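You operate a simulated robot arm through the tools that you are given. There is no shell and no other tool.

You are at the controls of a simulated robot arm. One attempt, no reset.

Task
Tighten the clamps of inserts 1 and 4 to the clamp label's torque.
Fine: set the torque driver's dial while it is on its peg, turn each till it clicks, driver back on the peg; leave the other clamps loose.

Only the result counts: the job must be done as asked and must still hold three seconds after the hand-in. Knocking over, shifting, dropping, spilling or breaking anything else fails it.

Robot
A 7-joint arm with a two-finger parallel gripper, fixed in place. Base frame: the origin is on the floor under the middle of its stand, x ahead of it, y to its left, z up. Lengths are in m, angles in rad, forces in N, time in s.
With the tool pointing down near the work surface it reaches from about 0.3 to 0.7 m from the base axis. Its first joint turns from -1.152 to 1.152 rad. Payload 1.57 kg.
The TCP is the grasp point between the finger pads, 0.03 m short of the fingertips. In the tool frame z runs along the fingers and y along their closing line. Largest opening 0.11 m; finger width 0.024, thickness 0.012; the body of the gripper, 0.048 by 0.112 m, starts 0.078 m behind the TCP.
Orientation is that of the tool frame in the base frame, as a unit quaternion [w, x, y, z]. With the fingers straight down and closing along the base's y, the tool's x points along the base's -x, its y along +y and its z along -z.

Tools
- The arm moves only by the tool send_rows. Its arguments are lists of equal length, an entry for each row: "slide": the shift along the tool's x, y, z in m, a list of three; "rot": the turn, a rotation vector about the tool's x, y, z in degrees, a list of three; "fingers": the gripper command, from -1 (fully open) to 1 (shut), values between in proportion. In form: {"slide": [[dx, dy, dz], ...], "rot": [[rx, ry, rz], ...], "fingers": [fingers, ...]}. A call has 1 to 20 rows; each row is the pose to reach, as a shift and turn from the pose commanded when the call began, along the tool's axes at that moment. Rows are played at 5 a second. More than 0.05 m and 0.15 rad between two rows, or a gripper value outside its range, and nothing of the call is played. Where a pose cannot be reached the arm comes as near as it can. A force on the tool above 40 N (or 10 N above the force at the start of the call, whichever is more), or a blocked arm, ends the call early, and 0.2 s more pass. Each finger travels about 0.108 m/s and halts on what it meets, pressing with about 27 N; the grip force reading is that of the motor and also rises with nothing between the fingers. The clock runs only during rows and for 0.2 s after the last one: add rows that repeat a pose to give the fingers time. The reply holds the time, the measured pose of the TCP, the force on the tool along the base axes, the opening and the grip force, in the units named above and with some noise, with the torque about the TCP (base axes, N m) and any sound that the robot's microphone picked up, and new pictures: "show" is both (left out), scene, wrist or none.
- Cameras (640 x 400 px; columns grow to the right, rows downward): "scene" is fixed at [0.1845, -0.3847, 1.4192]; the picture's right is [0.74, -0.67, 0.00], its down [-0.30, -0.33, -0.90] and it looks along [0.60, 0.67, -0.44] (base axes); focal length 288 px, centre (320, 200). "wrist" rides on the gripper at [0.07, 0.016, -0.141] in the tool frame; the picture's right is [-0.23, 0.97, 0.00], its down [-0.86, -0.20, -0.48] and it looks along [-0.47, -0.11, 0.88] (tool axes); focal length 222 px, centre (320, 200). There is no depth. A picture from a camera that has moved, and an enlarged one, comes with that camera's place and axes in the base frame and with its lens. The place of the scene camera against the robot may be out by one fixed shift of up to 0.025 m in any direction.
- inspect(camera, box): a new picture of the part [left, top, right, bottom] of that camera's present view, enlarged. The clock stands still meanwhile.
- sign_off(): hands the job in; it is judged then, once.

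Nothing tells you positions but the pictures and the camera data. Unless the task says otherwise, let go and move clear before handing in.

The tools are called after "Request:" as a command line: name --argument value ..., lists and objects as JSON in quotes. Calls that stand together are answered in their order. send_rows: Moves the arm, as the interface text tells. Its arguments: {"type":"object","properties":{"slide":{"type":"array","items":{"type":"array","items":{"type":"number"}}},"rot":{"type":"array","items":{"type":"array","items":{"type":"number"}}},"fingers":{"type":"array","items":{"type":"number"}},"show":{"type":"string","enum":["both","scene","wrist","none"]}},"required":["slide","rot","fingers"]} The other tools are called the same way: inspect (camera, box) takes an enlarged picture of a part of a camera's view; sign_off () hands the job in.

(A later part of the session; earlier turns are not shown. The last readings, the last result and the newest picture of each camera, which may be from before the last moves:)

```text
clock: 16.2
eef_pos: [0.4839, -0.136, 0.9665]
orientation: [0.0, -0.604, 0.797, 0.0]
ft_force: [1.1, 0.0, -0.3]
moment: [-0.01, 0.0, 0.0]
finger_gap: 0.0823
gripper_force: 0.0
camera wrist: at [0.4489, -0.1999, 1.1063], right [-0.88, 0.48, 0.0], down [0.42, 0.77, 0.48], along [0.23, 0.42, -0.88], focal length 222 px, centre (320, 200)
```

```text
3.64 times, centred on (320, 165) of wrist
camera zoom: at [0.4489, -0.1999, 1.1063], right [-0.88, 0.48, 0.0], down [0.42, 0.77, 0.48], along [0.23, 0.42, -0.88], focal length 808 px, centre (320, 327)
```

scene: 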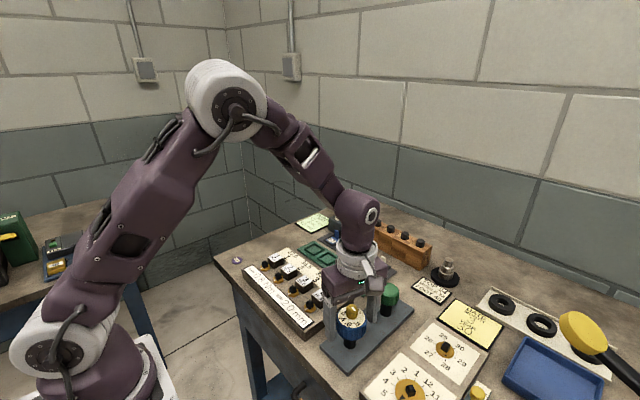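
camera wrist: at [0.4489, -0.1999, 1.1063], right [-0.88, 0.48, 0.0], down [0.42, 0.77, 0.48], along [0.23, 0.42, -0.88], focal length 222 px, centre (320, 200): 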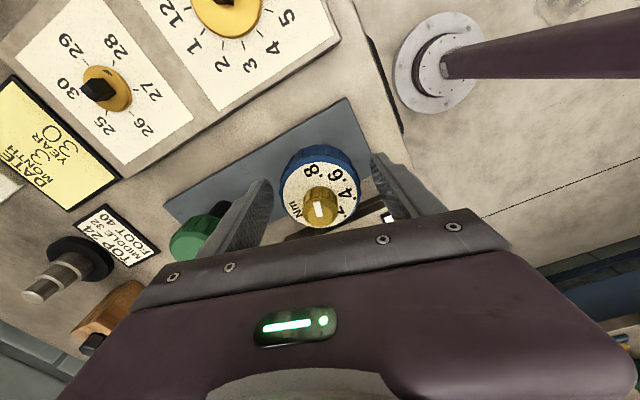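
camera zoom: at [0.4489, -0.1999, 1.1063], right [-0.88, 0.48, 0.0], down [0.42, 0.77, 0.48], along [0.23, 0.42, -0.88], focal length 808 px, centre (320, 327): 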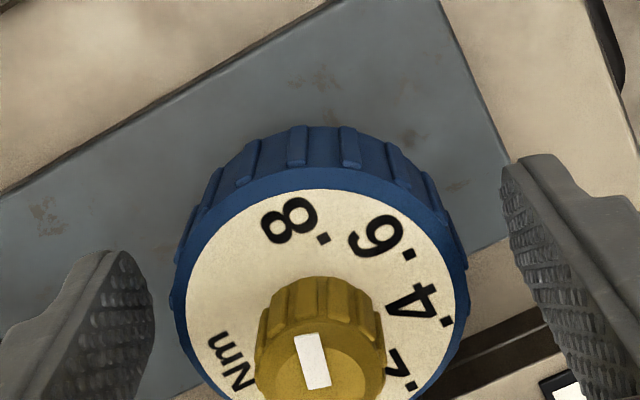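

Fingers straddle the blue body symmetrically. Closing on it.

Request:
send_rows --slide '[[0, 0, 0], [0, 0, 0], [0, 0, 0], [0, 0, 0], [0, 0, 0]]' --rot '[[0, 0, 0], [0, 0, 0], [0, 0, 0], [0, 0, 0], [0, 0, 0]]' --fingers '[-0.2, 0.0, 0.5, 1, 1]' --show "none"

Request:
inspect --camera "scene" --box '[304, 275, 400, 355]'

Request:
inspect --camera "wrist" --box '[240, 110, 400, 220]'

```text
clock: 17.4
eef_pos: [0.4831, -0.1356, 0.9656]
orientation: [0.0, -0.605, 0.796, 0.0]
ft_force: [1.0, -1.2, -0.6]
moment: [0.05, -0.01, -0.01]
finger_gap: 0.057
gripper_force: 27.2
```

```text
5.00 times, centred on (352, 315) of scene
camera zoom: at [0.1846, -0.3847, 1.4192], right [0.74, -0.67, 0.0], down [-0.3, -0.33, -0.9], along [0.6, 0.67, -0.44], focal length 1439 px, centre (160, -375)
```

zoom: 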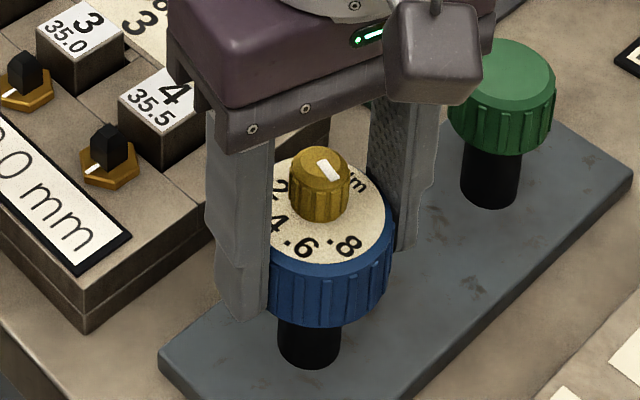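

```text
3.64 times, centred on (320, 165) of wrist
camera zoom: at [0.4489, -0.2, 1.1065], right [-0.88, 0.48, 0.0], down [0.42, 0.77, 0.48], along [0.23, 0.42, -0.88], focal length 808 px, centre (320, 327)
```

zoom: 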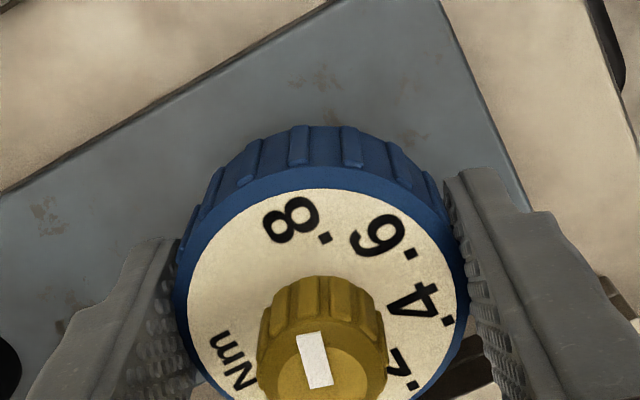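

Gripped the body (57 mm). Lifting straight up slowly off the peg.

Request:
send_rows --slide '[[0, 0, -0.008], [0, 0, -0.016], [0, 0, -0.024], [0, 0, -0.036], [0, 0, -0.05], [0, 0, -0.07], [0, 0, -0.09], [0, 0, -0.11], [0, 0, -0.11]]' --rot '[[0, 0, 0], [0, 0, 0], [0, 0, 0], [0, 0, 0], [0, 0, 0], [0, 0, 0], [0, 0, 0], [0, 0, 0], [0, 0, 0]]' --fingers '[1, 1, 1, 1, 1, 1, 1, 1, 1]' --show "both"

Request:
inspect --camera "scene" --box '[304, 235, 400, 355]'

Request:
inspect --camera "wrist" --box '[240, 110, 400, 220]'

```text
clock: 19.4
eef_pos: [0.4844, -0.1356, 1.0748]
orientation: [0.0, -0.606, 0.795, 0.0]
ft_force: [0.1, -0.5, -1.4]
moment: [0.02, 0.01, 0.01]
finger_gap: 0.057
gripper_force: 26.5
camera wrist: at [0.4495, -0.1998, 1.2171], right [-0.88, 0.48, 0.0], down [0.42, 0.77, 0.48], along [0.23, 0.42, -0.88], focal length 222 px, centre (320, 200)
```

scene: 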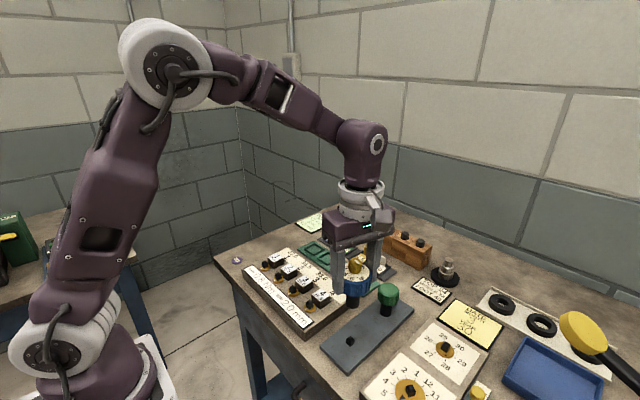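
wrist: 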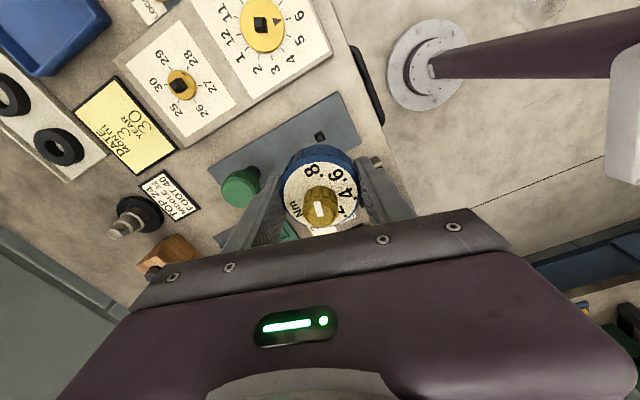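

```text
3.33 times, centred on (352, 295) of scene
camera zoom: at [0.1846, -0.3847, 1.4192], right [0.74, -0.67, 0.0], down [-0.3, -0.33, -0.9], along [0.6, 0.67, -0.44], focal length 959 px, centre (213, -117)
```

zoom: 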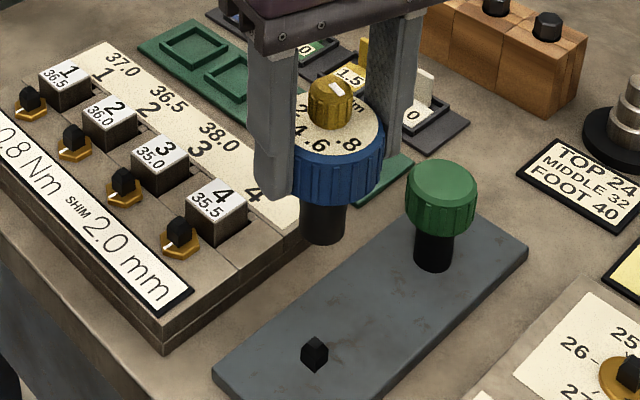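

```text
3.64 times, centred on (320, 165) of wrist
camera zoom: at [0.4495, -0.1998, 1.2171], right [-0.88, 0.48, 0.0], down [0.42, 0.77, 0.48], along [0.23, 0.42, -0.88], focal length 808 px, centre (320, 327)
```

zoom: 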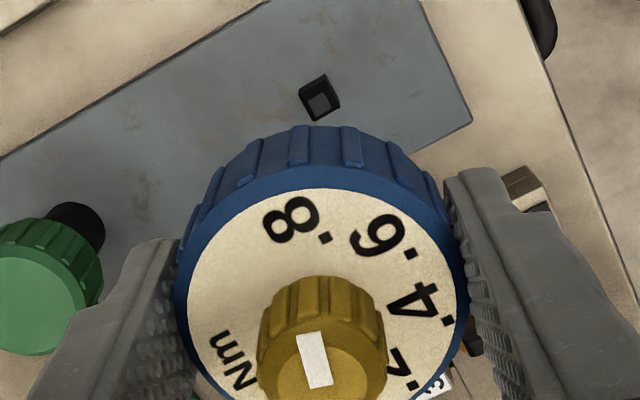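

The driver is lifted cleanly: it has a black sleeve with a square socket, and the peg is a square stem like the clamps' stems. Moving above clamp 4 at (0.472, -0.025), keeping the yaw.

Request:
send_rows --slide '[[-0.0207, 0.0082, 0], [-0.0413, 0.0165, 0], [-0.062, 0.0247, 0], [-0.0826, 0.033, 0], [-0.1033, 0.0412, 0], [-0.1033, 0.0412, 0]]' --rot '[[0, 0, 0], [0, 0, 0], [0, 0, 0], [0, 0, 0], [0, 0, 0], [0, 0, 0]]' --fingers '[1, 1, 1, 1, 1, 1]' --show "both"

Request:
inspect --camera "scene" --box '[264, 225, 376, 325]'

Request:
inspect --camera "wrist" --box '[240, 110, 400, 220]'

```text
clock: 20.8
eef_pos: [0.4712, -0.0246, 1.0758]
orientation: [0.0, -0.606, 0.796, -0.001]
ft_force: [-1.3, 0.0, -1.9]
moment: [-0.03, -0.01, -0.04]
finger_gap: 0.0571
gripper_force: 26.7
camera wrist: at [0.4373, -0.0875, 1.2164], right [-0.88, 0.48, 0.0], down [0.42, 0.77, 0.48], along [0.23, 0.42, -0.88], focal length 222 px, centre (320, 200)
```

scene: 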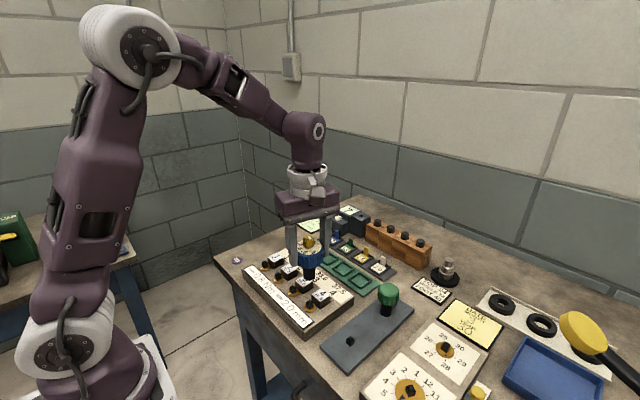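
wrist: 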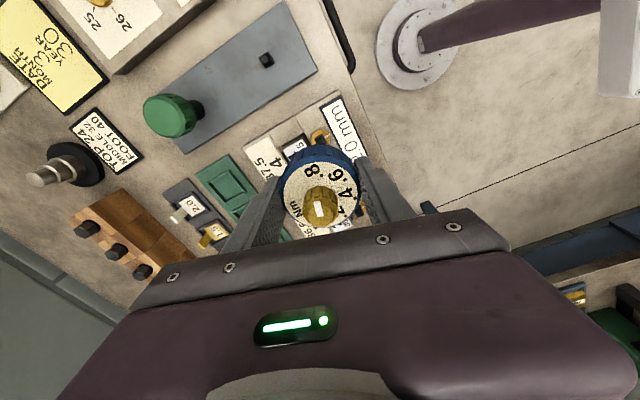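

```text
4.00 times, centred on (320, 275) of scene
camera zoom: at [0.1846, -0.3846, 1.4192], right [0.74, -0.67, 0.0], down [-0.3, -0.33, -0.9], along [0.6, 0.67, -0.44], focal length 1151 px, centre (320, -100)
```

zoom: 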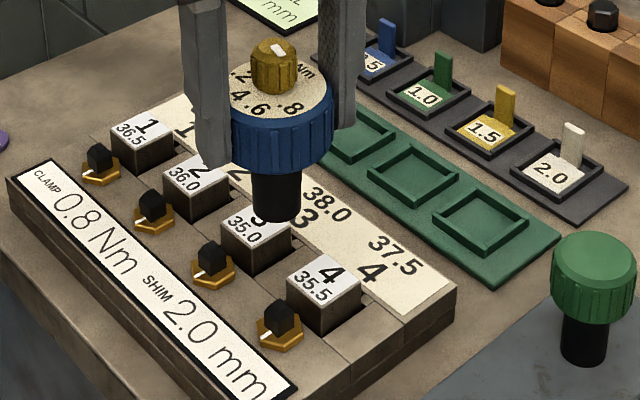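

```text
3.64 times, centred on (320, 165) of wrist
camera zoom: at [0.4373, -0.0875, 1.2164], right [-0.88, 0.48, 0.0], down [0.42, 0.77, 0.48], along [0.23, 0.42, -0.88], focal length 808 px, centre (320, 327)
```

zoom: 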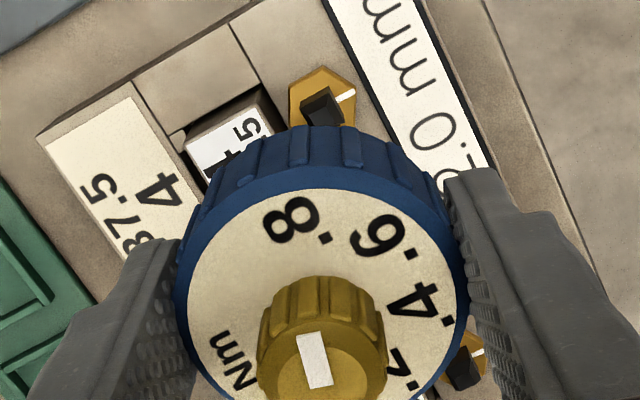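

I can see the stem just beyond the driver's edge. Zooming in to fine-tune alignment.

Request:
inspect --camera "wrist" --box '[304, 124, 336, 146]'

Request:
inspect --camera "scene" --box '[290, 255, 346, 315]'

```text
16.00 times, centred on (320, 135) of wrist
camera zoom: at [0.4373, -0.0875, 1.2164], right [-0.88, 0.48, 0.0], down [0.42, 0.77, 0.48], along [0.23, 0.42, -0.88], focal length 3554 px, centre (320, 1240)
```

zoom: 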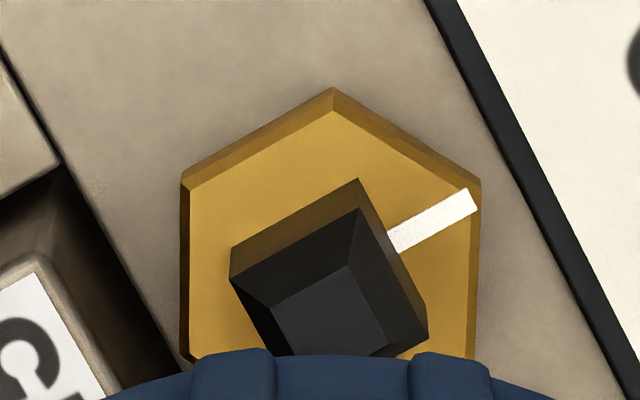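

```text
6.67 times, centred on (318, 285) of scene
camera zoom: at [0.1846, -0.3846, 1.4192], right [0.74, -0.67, 0.0], down [-0.3, -0.33, -0.9], along [0.6, 0.67, -0.44], focal length 1919 px, centre (333, -367)
```

zoom: 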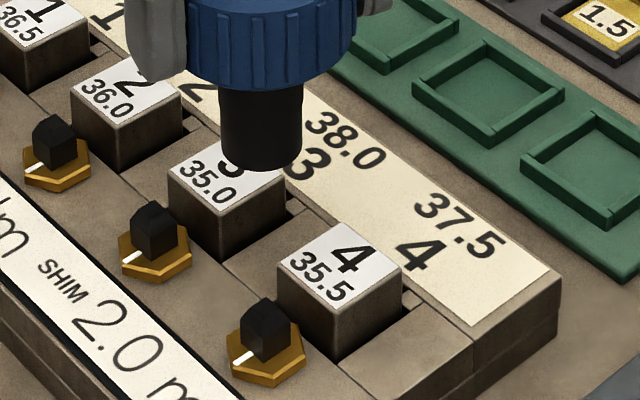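

The driver axis is about over the stem (within ~1 mm). I'll descend to just above the stem top and check from the scene camera.

Request:
send_rows --slide '[[0, 0, 0.02], [0, 0, 0.04], [0, 0, 0.055], [0, 0, 0.062], [0, 0, 0.062]]' --rot '[[0, 0, 0], [0, 0, 0], [0, 0, 0], [0, 0, 0], [0, 0, 0]]' --fingers '[1, 1, 1, 1, 1]' --show "none"

Request:
inspect --camera "scene" --box '[284, 265, 340, 315]'

Request:
inspect --camera "wrist" --box '[240, 100, 400, 210]'

```text
clock: 22.0
eef_pos: [0.4728, -0.0249, 1.0141]
orientation: [0.0, -0.605, 0.796, -0.001]
ft_force: [0.2, -0.7, -2.0]
moment: [0.02, 0.0, -0.02]
finger_gap: 0.057
gripper_force: 26.9
```

```text
8.00 times, centred on (312, 290) of scene
camera zoom: at [0.1846, -0.3847, 1.4192], right [0.74, -0.67, 0.0], down [-0.3, -0.33, -0.9], along [0.6, 0.67, -0.44], focal length 2302 px, centre (384, -520)
```

zoom: 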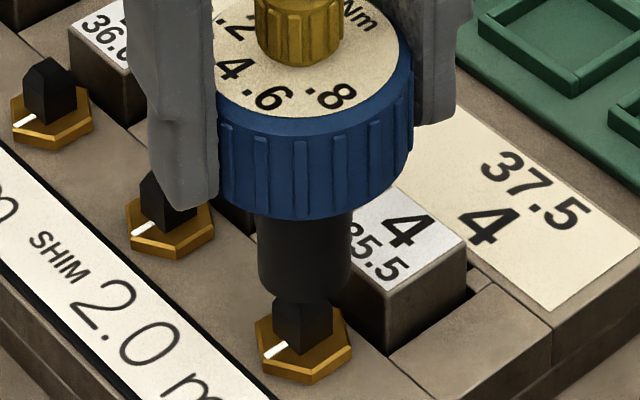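

```text
3.64 times, centred on (320, 155) of wrist
camera zoom: at [0.4376, -0.0883, 1.1544], right [-0.88, 0.48, 0.0], down [0.42, 0.77, 0.48], along [0.23, 0.42, -0.88], focal length 808 px, centre (320, 364)
```

zoom: 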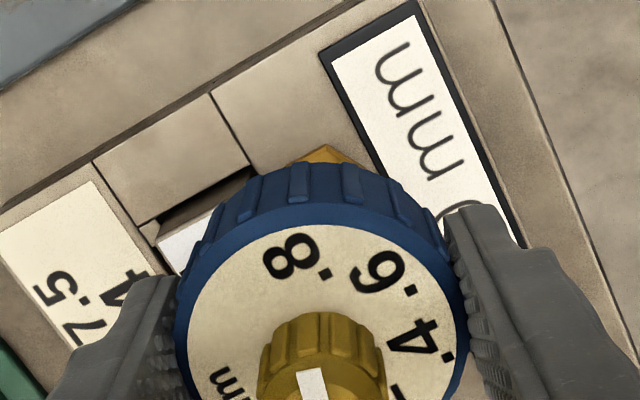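

The sleeve is right above the stem with only ~0.8 mm lateral offset. Nudging and lowering onto the stem gently.

Request:
send_rows --slide '[[-0.0003, 0.0006, 0.004], [-0.0003, 0.0006, 0.008], [-0.0003, 0.0006, 0.011], [-0.0003, 0.0006, 0.014], [-0.0003, 0.0006, 0.017], [-0.0003, 0.0006, 0.02], [-0.0003, 0.0006, 0.02]]' --rot '[[0, 0, 0], [0, 0, 0], [0, 0, 0], [0, 0, 0], [0, 0, 0], [0, 0, 0], [0, 0, 0]]' --fingers '[1, 1, 1, 1, 1, 1, 1]' --show "none"

Request:
inspect --camera "scene" --box '[284, 265, 340, 315]'

```text
clock: 23.6
eef_pos: [0.4717, -0.0251, 0.9933]
orientation: [0.0, -0.605, 0.796, 0.0]
ft_force: [0.0, -0.1, -2.0]
moment: [0.02, -0.02, 0.01]
finger_gap: 0.0569
gripper_force: 26.7
```

```text
8.00 times, centred on (312, 290) of scene
camera zoom: at [0.1846, -0.3847, 1.4192], right [0.74, -0.67, 0.0], down [-0.3, -0.33, -0.9], along [0.6, 0.67, -0.44], focal length 2302 px, centre (384, -520)
```

zoom: 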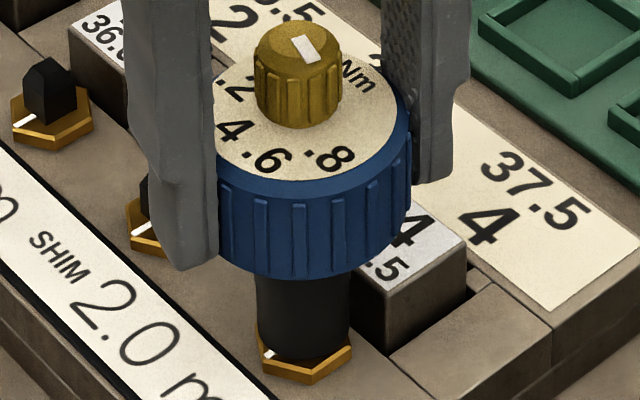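

The socket slid over the stem with no force. Lowering the last few millimetres until it seats on the hex.

Request:
send_rows --slide '[[0, 0, 0.001], [0, 0, 0.002], [0, 0, 0.003], [0, 0, 0.004], [0, 0, 0.004]]' --rot '[[0, 0, 0], [0, 0, 0], [0, 0, 0], [0, 0, 0], [0, 0, 0]]' --fingers '[1, 1, 1, 1, 1]' --show "none"

Request:
inspect --camera "scene" --box '[284, 270, 332, 310]'

```text
clock: 24.8
eef_pos: [0.4718, -0.0241, 0.9891]
orientation: [0.001, -0.605, 0.796, 0.0]
ft_force: [-3.8, 1.2, 15.2]
moment: [0.07, 0.31, 0.01]
finger_gap: 0.057
gripper_force: 27.4
```

```text
10.00 times, centred on (308, 290) of scene
camera zoom: at [0.1842, -0.3846, 1.4192], right [0.74, -0.67, 0.0], down [-0.29, -0.33, -0.9], along [0.6, 0.67, -0.44], focal length 2878 px, centre (440, -700)
```

zoom: 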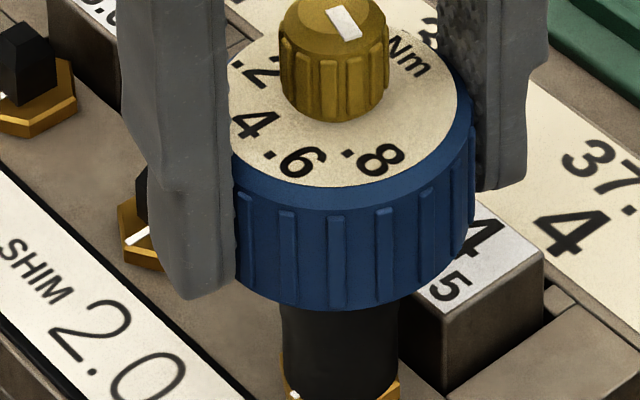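

Seated (15 N contact). I'll relieve the pressure by 1 mm and start turning clockwise in small increments, watching torque and sound.

Request:
send_rows --slide '[[0, 0, -0.001], [0, 0, -0.001], [0, 0, -0.001], [0, 0, -0.001], [0, 0, -0.001]]' --rot '[[0, 0, 0], [0, 0, 5], [0, 0, 10], [0, 0, 15], [0, 0, 15]]' --fingers '[1, 1, 1, 1, 1]' --show "none"

Request:
inspect --camera "scene" --box '[284, 265, 340, 315]'

```text
clock: 26.0
eef_pos: [0.4715, -0.025, 0.9913]
orientation: [-0.002, -0.495, 0.869, 0.0]
ft_force: [-6.1, 1.9, -4.8]
moment: [0.03, 0.38, 0.04]
finger_gap: 0.0571
gripper_force: 27.3
```

```text
8.00 times, centred on (312, 290) of scene
camera zoom: at [0.1845, -0.3846, 1.4192], right [0.74, -0.67, 0.0], down [-0.3, -0.33, -0.9], along [0.6, 0.67, -0.44], focal length 2302 px, centre (384, -520)
```

zoom: 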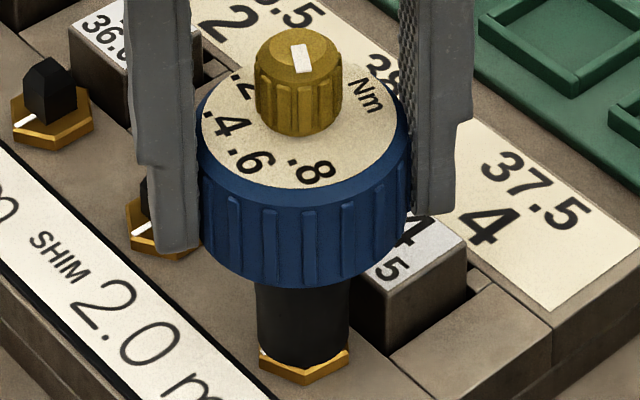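

The clamp turns with the driver and no click yet. Continuing clockwise with a small lateral relief.

Request:
send_rows --slide '[[0.0003, 0.0005, 0.0005], [0.0003, 0.0005, 0.0005], [0.0003, 0.0005, 0.0005], [0.0003, 0.0005, 0.0005], [0.0003, 0.0005, 0.0005], [0.0003, 0.0005, 0.0005], [0.0003, 0.0005, 0.0005]]' --rot '[[0, 0, 5], [0, 0, 10], [0, 0, 15], [0, 0, 20], [0, 0, 25], [0, 0, 30], [0, 0, 30]]' --fingers '[1, 1, 1, 1, 1, 1, 1]' --show "none"

Request:
inspect --camera "scene" --box '[284, 265, 340, 315]'

```text
clock: 27.6
eef_pos: [0.4701, -0.0249, 0.99]
orientation: [-0.001, -0.253, 0.967, -0.001]
ft_force: [-11.0, 5.8, 1.0]
moment: [0.41, 0.72, 0.1]
finger_gap: 0.0571
gripper_force: 26.7
```

```text
8.00 times, centred on (312, 290) of scene
camera zoom: at [0.1842, -0.3845, 1.4193], right [0.74, -0.67, 0.0], down [-0.29, -0.33, -0.9], along [0.6, 0.67, -0.44], focal length 2302 px, centre (384, -520)
```

zoom: 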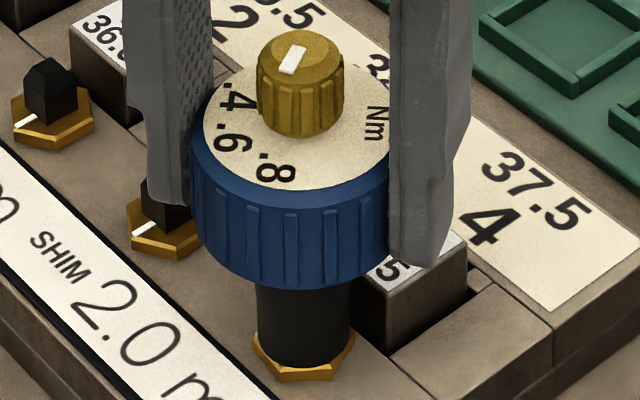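

The clamp is following; lateral load has built up from a slight off-centre grip. I'll shift the hand 1 mm along the reaction direction and see the force drop.

Request:
send_rows --slide '[[0.0005, 0.0008, 0], [0.0005, 0.0008, 0], [0.0005, 0.0008, 0]]' --rot '[[0, 0, 0], [0, 0, 0], [0, 0, 0]]' --fingers '[1, 1, 1]' --show "none"

```text
clock: 28.4
eef_pos: [0.4704, -0.025, 0.9895]
orientation: [0.0, -0.253, 0.967, 0.0]
ft_force: [-4.9, 0.9, -5.1]
moment: [0.08, 0.34, 0.04]
finger_gap: 0.0571
gripper_force: 26.7
```

Force dropped as expected (≈7.5 N/mm), indicating the driver axis sits ~2 mm off the TCP in tool −x. I'll continue turning with that offset compensated.

Request:
send_rows --slide '[[0.0005, 0.0004, 0.0003], [0.0005, 0.0006, 0.0003], [0.0004, 0.0008, 0.0003], [0.0003, 0.0009, 0.0003], [0.0002, 0.0011, 0.0003], [0.0001, 0.0012, 0.0003], [0.0, 0.0014, 0.0003], [0.0, 0.0014, 0.0003]]' --rot '[[0, 0, 0], [0, 0, 5], [0, 0, 10], [0, 0, 15], [0, 0, 20], [0, 0, 25], [0, 0, 30], [0, 0, 30]]' --fingers '[1, 1, 1, 1, 1, 1, 1, 1]' --show "none"

Request:
inspect --camera "scene" --box '[284, 265, 340, 315]'

```text
clock: 30.2
eef_pos: [0.4699, -0.0236, 0.9908]
orientation: [0.001, 0.005, 1.0, 0.0]
ft_force: [5.4, -6.0, 8.6]
moment: [-0.54, -0.45, 0.18]
finger_gap: 0.0573
gripper_force: 26.3
```

```text
8.00 times, centred on (312, 290) of scene
camera zoom: at [0.1845, -0.3848, 1.4191], right [0.74, -0.67, 0.0], down [-0.3, -0.33, -0.9], along [0.6, 0.67, -0.44], focal length 2302 px, centre (384, -520)
```

zoom: 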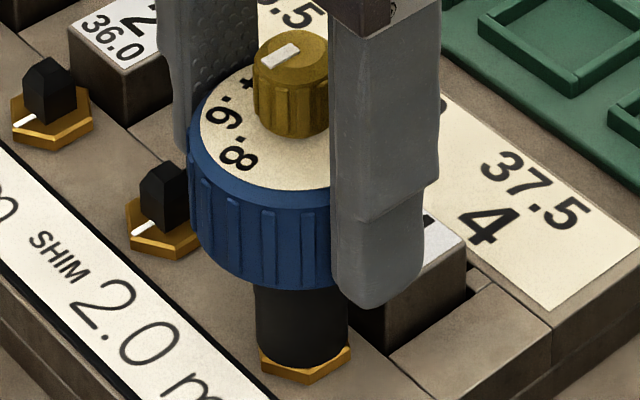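

Slight overcompensation; I'll re-centre using the force reading and keep turning in smaller steps. Torque is starting to build (0.18 Nm).

Request:
send_rows --slide '[[-0.0007, -0.0008, -0.0005], [-0.0007, -0.0008, -0.0005], [-0.0007, -0.0008, -0.0005], [-0.0007, -0.0008, -0.0005], [-0.0007, -0.0008, -0.0005]]' --rot '[[0, 0, 0], [0, 0, 4], [0, 0, 8], [0, 0, 12], [0, 0, 12]]' --fingers '[1, 1, 1, 1, 1]' --show "none"

```text
clock: 31.4
eef_pos: [0.4702, -0.0217, 0.9892]
orientation: [0.0, 0.11, 0.994, 0.001]
ft_force: [-0.4, 7.7, -3.2]
moment: [0.42, -0.09, 0.26]
finger_gap: 0.0572
gripper_force: 26.7
```

Torque is at 0.26 Nm with no click yet. Continuing with a small re-centre.

Request:
send_rows --slide '[[0.0001, 0.0004, 0.0], [0.0001, 0.0004, 0.0], [0.0001, 0.0004, 0.0], [0.0001, 0.0004, 0.0], [0.0001, 0.0004, 0.0]]' --rot '[[0, 0, 0], [0, 0, 4], [0, 0, 8], [0, 0, 12], [0, 0, 12]]' --fingers '[1, 1, 1, 1, 1]' --show "none"

Request:
inspect --camera "scene" --box '[284, 265, 340, 315]'

```text
clock: 32.6
eef_pos: [0.4696, -0.0234, 0.9912]
orientation: [0.0, 0.213, 0.977, 0.0]
ft_force: [-2.8, 10.9, -10.3]
moment: [0.59, 0.12, 0.28]
finger_gap: 0.0572
gripper_force: 27.1
```

```text
8.00 times, centred on (312, 290) of scene
camera zoom: at [0.1846, -0.3844, 1.4192], right [0.74, -0.67, 0.0], down [-0.3, -0.33, -0.9], along [0.6, 0.67, -0.44], focal length 2302 px, centre (384, -520)
```

zoom: 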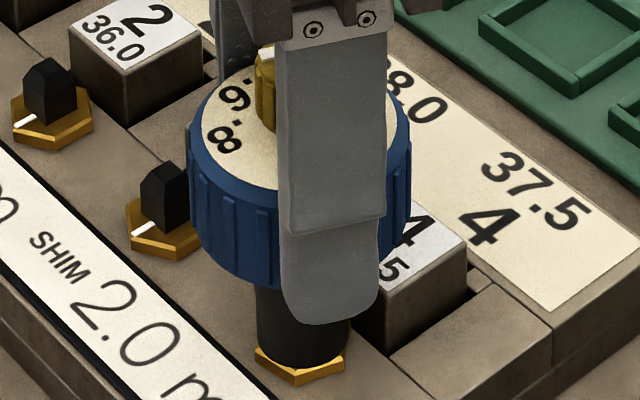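

Re-centring in y and lowering slightly to relieve the pull before continuing.

Request:
send_rows --slide '[[0.0005, 0.0006, 0.0006], [0.0005, 0.0006, 0.0006]]' --rot '[[0, 0, 0], [0, 0, 0]]' --fingers '[1, 1]' --show "none"

```text
clock: 33.2
eef_pos: [0.4693, -0.022, 0.991]
orientation: [0.001, 0.212, 0.977, 0.0]
ft_force: [-4.2, 5.2, 5.4]
moment: [0.31, 0.38, 0.13]
finger_gap: 0.0568
gripper_force: 26.5
```

Request:
send_rows --slide '[[0.0005, 0.0002, -0.0001], [0.0005, 0.0002, -0.0001], [0.0005, 0.0002, 0], [0.0005, 0.0002, 0], [0.0005, 0.0002, 0]]' --rot '[[0, 0, 0], [0, 0, 4], [0, 0, 8], [0, 0, 12], [0, 0, 12]]' --fingers '[1, 1, 1, 1, 1]' --show "none"

Request:
inspect --camera "scene" --box '[284, 265, 340, 315]'

Request:
inspect --camera "wrist" --box '[240, 110, 400, 220]'

```text
clock: 34.4
eef_pos: [0.4706, -0.023, 0.9905]
orientation: [0.001, 0.314, 0.95, 0.0]
ft_force: [5.5, 2.2, 8.0]
moment: [0.07, -0.23, 0.38]
finger_gap: 0.0572
gripper_force: 27.1
```

```text
8.00 times, centred on (312, 290) of scene
camera zoom: at [0.1845, -0.3846, 1.4192], right [0.74, -0.67, 0.0], down [-0.3, -0.33, -0.9], along [0.6, 0.67, -0.44], focal length 2302 px, centre (384, -520)
```

zoom: 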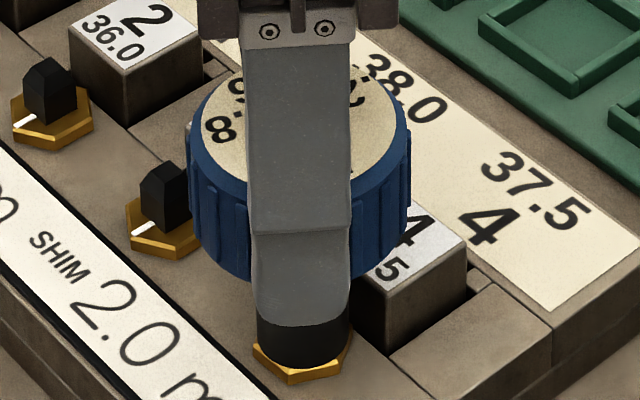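

```text
3.64 times, centred on (320, 165) of wrist
camera zoom: at [0.423, 0.0314, 1.131], right [0.76, 0.65, 0.0], down [0.57, -0.67, 0.48], along [0.31, -0.37, -0.88], focal length 808 px, centre (320, 327)
```

zoom: 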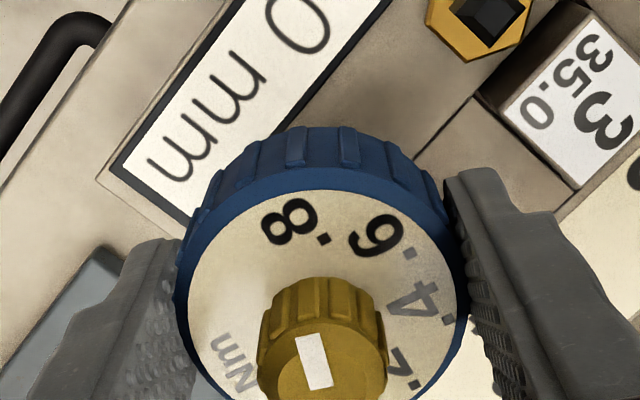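

Torque 0.38 Nm at about 111° of turn, driver not slipping in the grip. Continuing.

Request:
send_rows --slide '[[-0.0003, 0.0005, -0.0003], [-0.0003, 0.0005, -0.0003], [-0.0003, 0.0005, -0.0003], [-0.0003, 0.0005, -0.0003], [-0.0003, 0.0005, -0.0003]]' --rot '[[0, 0, 0], [0, 0, 4], [0, 0, 8], [0, 0, 12], [0, 0, 12]]' --fingers '[1, 1, 1, 1, 1]' --show "none"

```text
clock: 35.6
eef_pos: [0.4694, -0.0216, 0.9894]
orientation: [-0.001, 0.411, 0.912, 0.001]
ft_force: [-0.1, 3.8, -5.5]
moment: [0.17, -0.05, 0.27]
finger_gap: 0.0568
gripper_force: 27.1
```

Request:
send_rows --slide '[[0.0002, 0.0002, 0.0002], [0.0002, 0.0002, 0.0002], [0.0002, 0.0002, 0.0002], [0.0002, 0.0002, 0.0002], [0.0002, 0.0002, 0.0002]]' --rot '[[0, 0, 0], [0, 0, 4], [0, 0, 8], [0, 0, 12], [0, 0, 12]]' --fingers '[1, 1, 1, 1, 1]' --show "none"

Request:
inspect --camera "scene" --box '[284, 265, 340, 315]'

Request:
inspect --camera "wrist" --box '[240, 110, 400, 220]'

```text
clock: 36.8
eef_pos: [0.4701, -0.0216, 0.9899]
orientation: [0.001, 0.505, 0.863, 0.0]
ft_force: [2.2, 1.2, -1.9]
moment: [-0.06, 0.01, 0.35]
finger_gap: 0.0571
gripper_force: 27.0
```

```text
8.00 times, centred on (312, 290) of scene
camera zoom: at [0.1846, -0.3846, 1.4192], right [0.74, -0.67, 0.0], down [-0.3, -0.33, -0.9], along [0.6, 0.67, -0.44], focal length 2302 px, centre (384, -520)
```

zoom: 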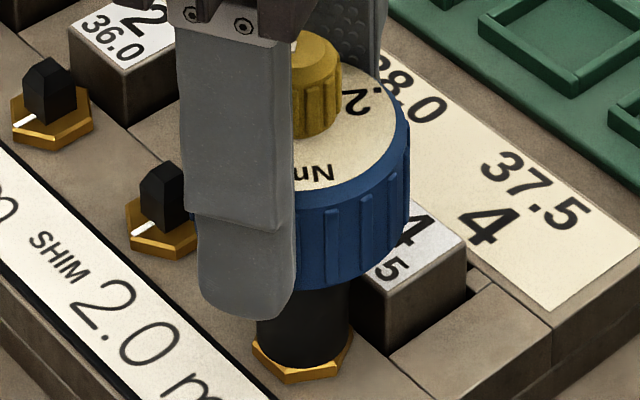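

```text
3.64 times, centred on (320, 165) of wrist
camera zoom: at [0.45, 0.046, 1.1312], right [0.96, 0.28, 0.0], down [0.24, -0.84, 0.48], along [0.14, -0.46, -0.88], focal length 808 px, centre (320, 327)
```

zoom: 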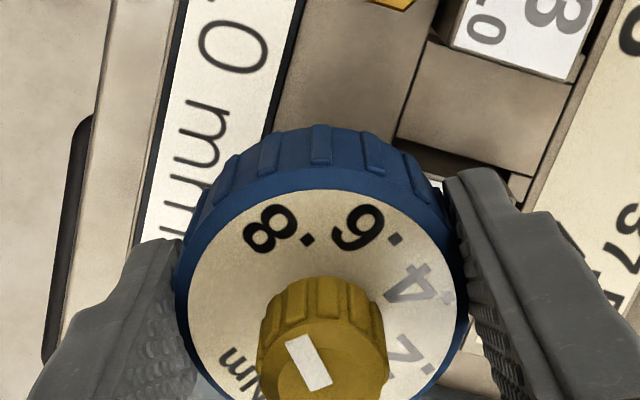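

The driver slipped about 10° in the grip during the last step, perhaps settling onto the ribs. I'll take smaller steps and watch whether torque continues to build.

Request:
send_rows --slide '[[-0.0001, 0.0002, 0.0001], [-0.0001, 0.0002, 0.0001], [-0.0001, 0.0002, 0.0001], [-0.0001, 0.0002, 0.0001]]' --rot '[[0, 0, 2], [0, 0, 4], [0, 0, 6], [0, 0, 6]]' --fingers '[1, 1, 1, 1]' --show "none"

Request:
inspect --camera "wrist" --box '[240, 110, 400, 220]'

```text
clock: 37.8
eef_pos: [0.4712, -0.0219, 0.991]
orientation: [0.0, 0.549, 0.836, 0.002]
ft_force: [4.7, 1.9, 10.0]
moment: [0.06, -0.31, 0.43]
finger_gap: 0.0566
gripper_force: 27.1
```

```text
3.64 times, centred on (320, 165) of wrist
camera zoom: at [0.4572, 0.0478, 1.131], right [0.98, 0.18, 0.0], down [0.16, -0.86, 0.48], along [0.09, -0.47, -0.88], focal length 808 px, centre (320, 327)
```

zoom: 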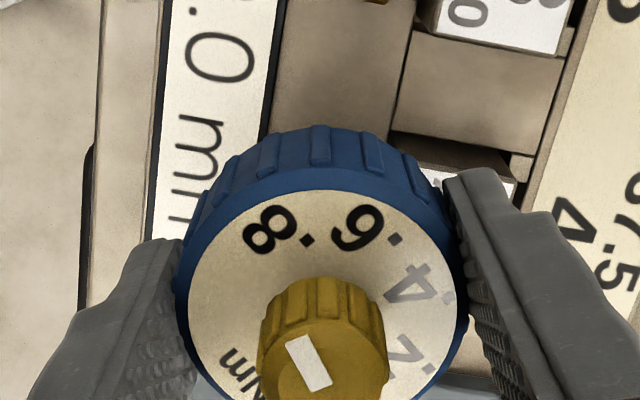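

It held: torque 0.43 Nm without further slip. Continuing in small steps.

Request:
send_rows --slide '[[0.0, 0.0004, -0.0003], [0.0, 0.0004, -0.0003], [0.0, 0.0004, -0.0003], [0.0, 0.0004, -0.0003]]' --rot '[[0, 0, 2.5], [0, 0, 5], [0, 0, 7.5], [0, 0, 7.5]]' --fingers '[1, 1, 1, 1]' --show "none"

Request:
inspect --camera "wrist" --box '[240, 110, 400, 220]'

```text
clock: 38.8
eef_pos: [0.4708, -0.021, 0.9906]
orientation: [0.0, 0.602, 0.798, -0.001]
ft_force: [8.5, 4.8, 7.2]
moment: [0.25, -0.43, 0.29]
finger_gap: 0.0566
gripper_force: 26.8
```

```text
3.64 times, centred on (320, 165) of wrist
camera zoom: at [0.4668, 0.049, 1.1311], right [1.0, 0.05, 0.0], down [0.04, -0.88, 0.48], along [0.02, -0.48, -0.88], focal length 808 px, centre (320, 327)
```

zoom: 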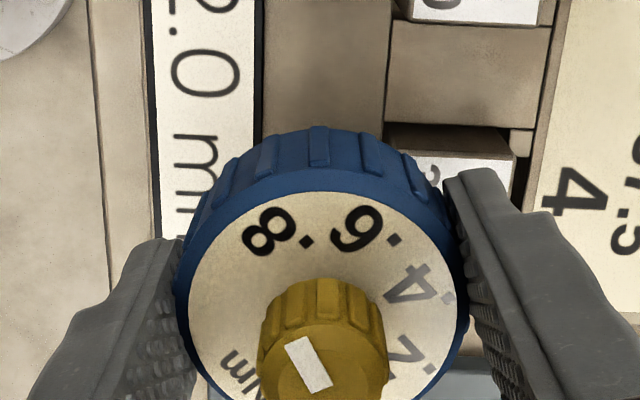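

Request:
send_rows --slide '[[0.0002, 0.0008, -0.0003], [0.0002, 0.0008, -0.0003], [0.0002, 0.0008, -0.0003], [0.0002, 0.0008, -0.0003], [0.0002, 0.0008, -0.0003]]' --rot '[[0, 0, 0], [0, 0, 4], [0, 0, 8], [0, 0, 12], [0, 0, 12]]' --fingers '[1, 1, 1, 1, 1]' --show "none"

Request:
inspect --camera "wrist" --box '[240, 110, 400, 220]'

Request:
inspect --camera "scene" --box '[284, 265, 340, 315]'

```text
clock: 40.0
eef_pos: [0.4706, -0.0216, 0.9904]
orientation: [0.001, 0.682, 0.731, 0.0]
ft_force: [6.5, 5.0, -6.7]
moment: [0.26, -0.19, 0.38]
finger_gap: 0.057
gripper_force: 27.0
```

```text
3.64 times, centred on (320, 165) of wrist
camera zoom: at [0.4824, 0.0484, 1.1312], right [0.99, -0.16, 0.0], down [-0.14, -0.87, 0.48], along [-0.08, -0.47, -0.88], focal length 808 px, centre (320, 327)
```

zoom: 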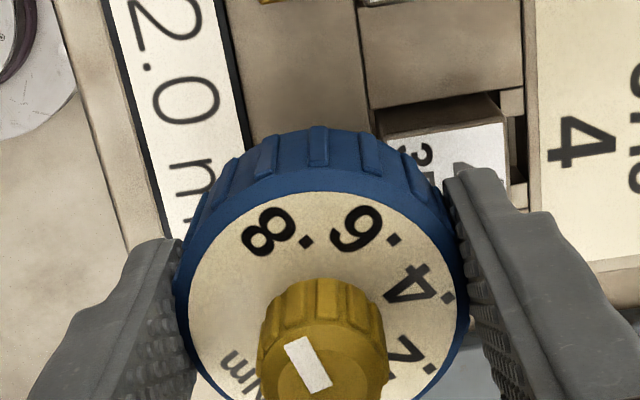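

```text
8.00 times, centred on (312, 290) of scene
camera zoom: at [0.1848, -0.3845, 1.4192], right [0.74, -0.67, 0.0], down [-0.3, -0.33, -0.9], along [0.6, 0.67, -0.44], focal length 2302 px, centre (384, -520)
```

zoom: 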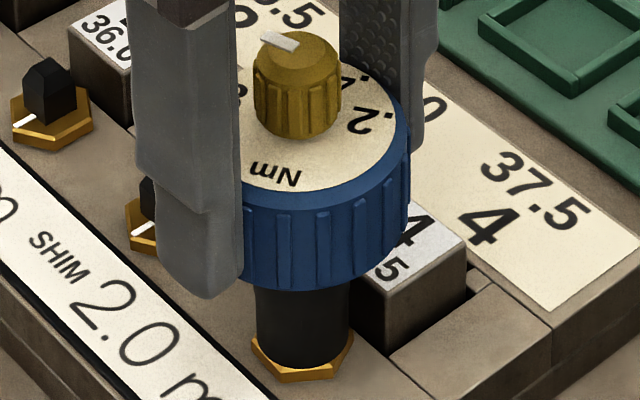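

Still turning with no click (about 149° so far). Continuing.

Request:
send_rows --slide '[[0.0004, 0.0005, 0.0003], [0.0004, 0.0005, 0.0003], [0.0004, 0.0005, 0.0003], [0.0004, 0.0005, 0.0003], [0.0004, 0.0005, 0.0003]]' --rot '[[0, 0, 0], [0, 0, 4], [0, 0, 8], [0, 0, 12], [0, 0, 12]]' --fingers '[1, 1, 1, 1, 1]' --show "none"

Request:
inspect --camera "wrist" --box '[240, 110, 400, 220]'

```text
clock: 41.2
eef_pos: [0.4718, -0.0214, 0.9896]
orientation: [-0.001, 0.756, 0.655, 0.0]
ft_force: [1.3, -4.9, -6.6]
moment: [-0.15, -0.01, 0.39]
finger_gap: 0.0569
gripper_force: 27.0
```

```text
3.64 times, centred on (320, 165) of wrist
camera zoom: at [0.4974, 0.0445, 1.1312], right [0.93, -0.36, 0.0], down [-0.32, -0.82, 0.48], along [-0.17, -0.45, -0.88], focal length 808 px, centre (320, 327)
```

zoom: 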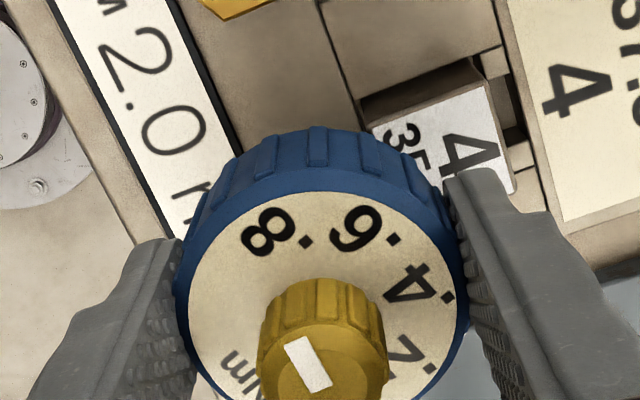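

Request:
send_rows --slide '[[-0.0003, 0.0002, 0.0004], [-0.0003, 0.0002, 0.0004], [-0.0003, 0.0002, 0.0004], [-0.0003, 0.0002, 0.0004], [-0.0003, 0.0002, 0.0004]]' --rot '[[0, 0, 0], [0, 0, 4], [0, 0, 8], [0, 0, 12], [0, 0, 12]]' --fingers '[1, 1, 1, 1, 1]' --show "none"

Request:
inspect --camera "wrist" --box '[240, 110, 400, 220]'

```text
clock: 42.4
eef_pos: [0.472, -0.021, 0.9899]
orientation: [0.001, 0.82, 0.573, 0.0]
ft_force: [3.0, -4.1, 2.6]
moment: [-0.14, -0.13, 0.36]
finger_gap: 0.0565
gripper_force: 27.3
```

```text
3.64 times, centred on (320, 165) of wrist
camera zoom: at [0.5108, 0.0376, 1.1311], right [0.84, -0.55, 0.0], down [-0.48, -0.73, 0.48], along [-0.26, -0.4, -0.88], focal length 808 px, centre (320, 327)
```

zoom: 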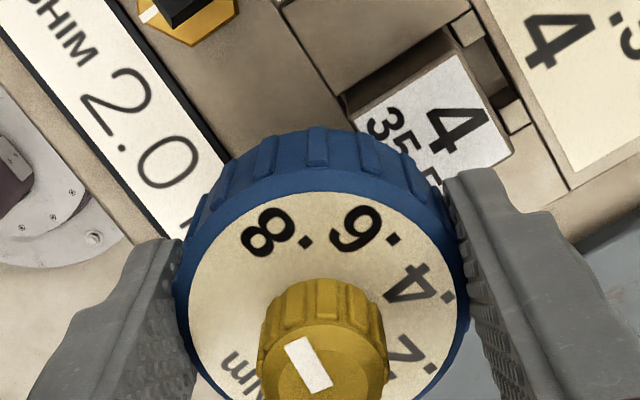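

Request:
send_rows --slide '[[-0.0002, 0.0003, 0], [-0.0002, 0.0003, 0], [-0.0002, 0.0003, 0], [-0.0002, 0.0003, 0], [-0.0002, 0.0003, 0], [-0.0002, 0.0003, 0]]' --rot '[[0, 0, 4], [0, 0, 8], [0, 0, 12], [0, 0, 15], [0, 0, 18], [0, 0, 18]]' --fingers '[1, 1, 1, 1, 1, 1]' --show "scene"

Request:
inspect --camera "wrist" --box '[240, 110, 400, 220]'

Request:
inspect --camera "scene" --box '[284, 265, 340, 315]'

```text
clock: 43.8
eef_pos: [0.4724, -0.0209, 0.9902]
orientation: [0.0, 0.899, 0.437, 0.001]
ft_force: [6.8, -1.0, 13.9]
moment: [-0.05, -0.26, 0.3]
finger_gap: 0.0568
gripper_force: 26.8
```

scene: 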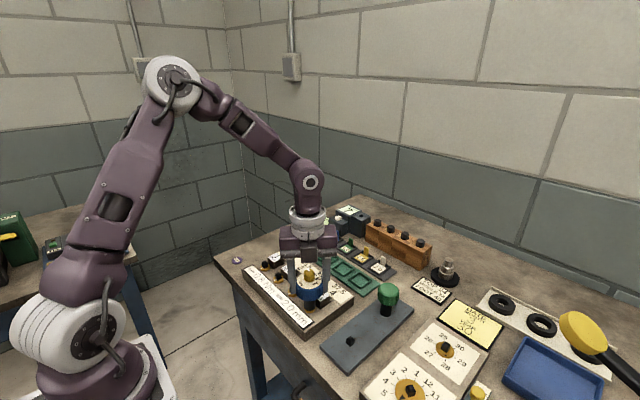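

```text
3.64 times, centred on (320, 165) of wrist
camera zoom: at [0.5278, 0.0223, 1.1311], right [0.63, -0.78, 0.0], down [-0.69, -0.55, 0.48], along [-0.37, -0.3, -0.88], focal length 808 px, centre (320, 327)
```

zoom: 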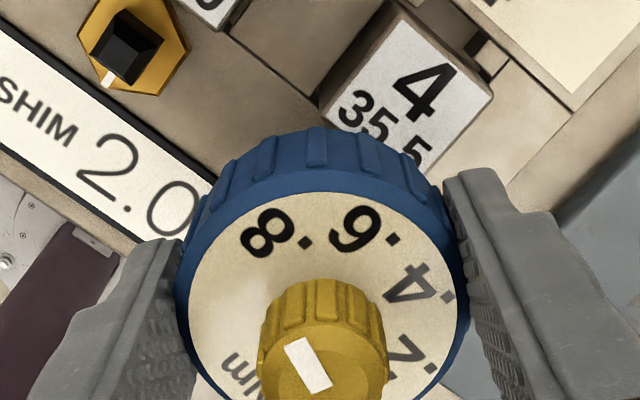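

```text
8.00 times, centred on (312, 290) of scene
camera zoom: at [0.1845, -0.3847, 1.4192], right [0.74, -0.67, 0.0], down [-0.3, -0.33, -0.9], along [0.6, 0.67, -0.44], focal length 2302 px, centre (384, -520)
```

zoom: 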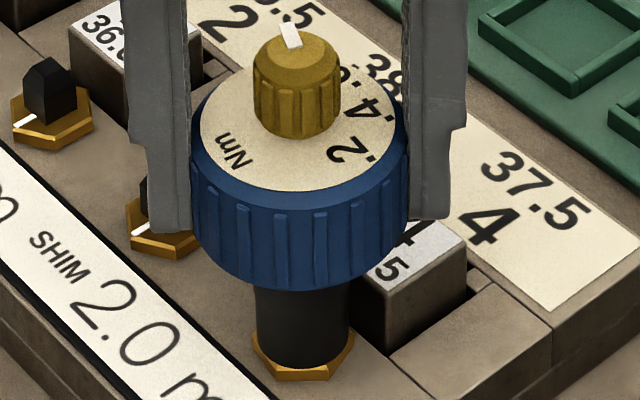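

Request:
send_rows --slide '[[0.0002, 0.0005, -0.0006], [0.0002, 0.0005, -0.0006], [0.0002, 0.0005, -0.0006], [0.0002, 0.0005, -0.0006], [0.0002, 0.0005, -0.0006], [0.0002, 0.0005, -0.0006]]' --rot '[[0, 0, 0], [0, 0, 4], [0, 0, 8], [0, 0, 12], [0, 0, 15], [0, 0, 15]]' --fingers '[1, 1, 1, 1, 1, 1]' --show "none"

Request:
inspect --camera "wrist" --box '[240, 110, 400, 220]'

```text
clock: 45.2
eef_pos: [0.4732, -0.0219, 0.9897]
orientation: [0.0, 0.949, 0.316, 0.001]
ft_force: [11.1, -7.0, -8.3]
moment: [-0.27, -0.7, 0.38]
finger_gap: 0.0569
gripper_force: 27.3
```

```text
3.64 times, centred on (320, 165) of wrist
camera zoom: at [0.538, 0.0061, 1.1312], right [0.4, -0.92, 0.0], down [-0.8, -0.35, 0.48], along [-0.44, -0.19, -0.88], focal length 808 px, centre (320, 327)
```

zoom: 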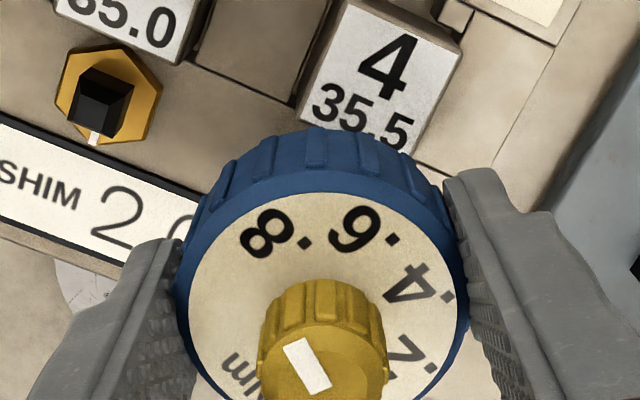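

Request:
send_rows --slide '[[0.0004, 0.0009, 0.0003], [0.0004, 0.0009, 0.0003], [0.0004, 0.0009, 0.0003], [0.0004, 0.0009, 0.0003], [0.0004, 0.0009, 0.0003]]' --rot '[[0, 0, 0], [0, 0, 4], [0, 0, 8], [0, 0, 12], [0, 0, 12]]' --fingers '[1, 1, 1, 1, 1]' --show "none"

Request:
inspect --camera "wrist" --box '[240, 110, 400, 220]'

```text
clock: 46.4
eef_pos: [0.4741, -0.022, 0.9901]
orientation: [0.0, 0.977, 0.215, 0.0]
ft_force: [0.1, -9.5, 8.8]
moment: [-0.39, 0.03, 0.34]
finger_gap: 0.0567
gripper_force: 27.1
```

```text
3.64 times, centred on (320, 165) of wrist
camera zoom: at [0.5431, -0.0086, 1.131], right [0.2, -0.98, 0.0], down [-0.86, -0.18, 0.48], along [-0.47, -0.1, -0.88], focal length 808 px, centre (320, 327)
```

zoom: 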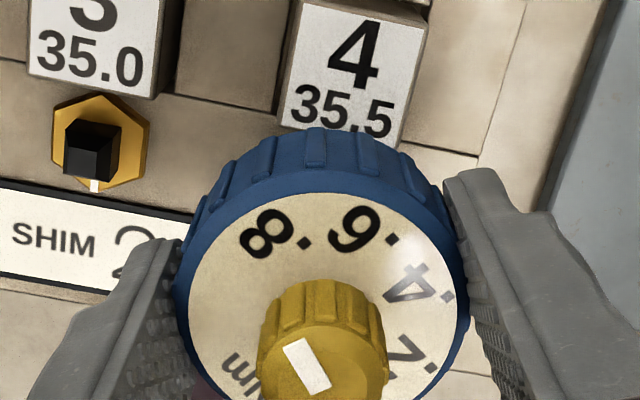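

Request:
send_rows --slide '[[-0.0003, 0.0007, -0.0004], [-0.0003, 0.0007, -0.0004], [-0.0003, 0.0007, -0.0004], [-0.0003, 0.0007, -0.0004], [-0.0003, 0.0007, -0.0004]]' --rot '[[0, 0, 0], [0, 0, 4], [0, 0, 8], [0, 0, 12], [0, 0, 12]]' --fingers '[1, 1, 1, 1, 1]' --show "none"

Request:
inspect --camera "wrist" --box '[240, 110, 400, 220]'

```text
clock: 47.6
eef_pos: [0.4738, -0.0226, 0.9908]
orientation: [0.0, 0.994, 0.112, 0.0]
ft_force: [3.6, -4.1, -8.4]
moment: [-0.08, -0.23, 0.36]
finger_gap: 0.0568
gripper_force: 27.4
```

```text
3.64 times, centred on (320, 165) of wrist
camera zoom: at [0.5447, -0.0241, 1.1311], right [0.0, -1.0, 0.0], down [-0.88, 0.0, 0.48], along [-0.48, 0.0, -0.88], focal length 808 px, centre (320, 327)
```

zoom: 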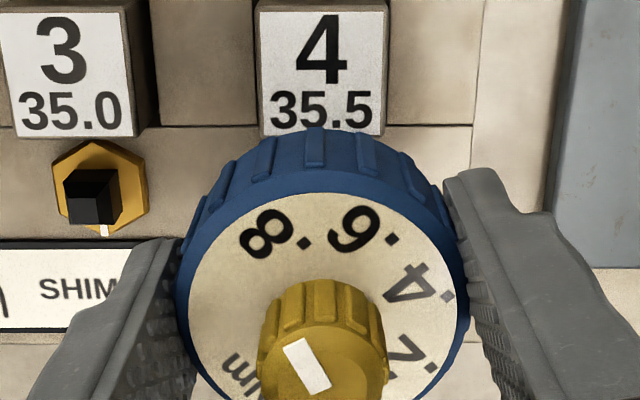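

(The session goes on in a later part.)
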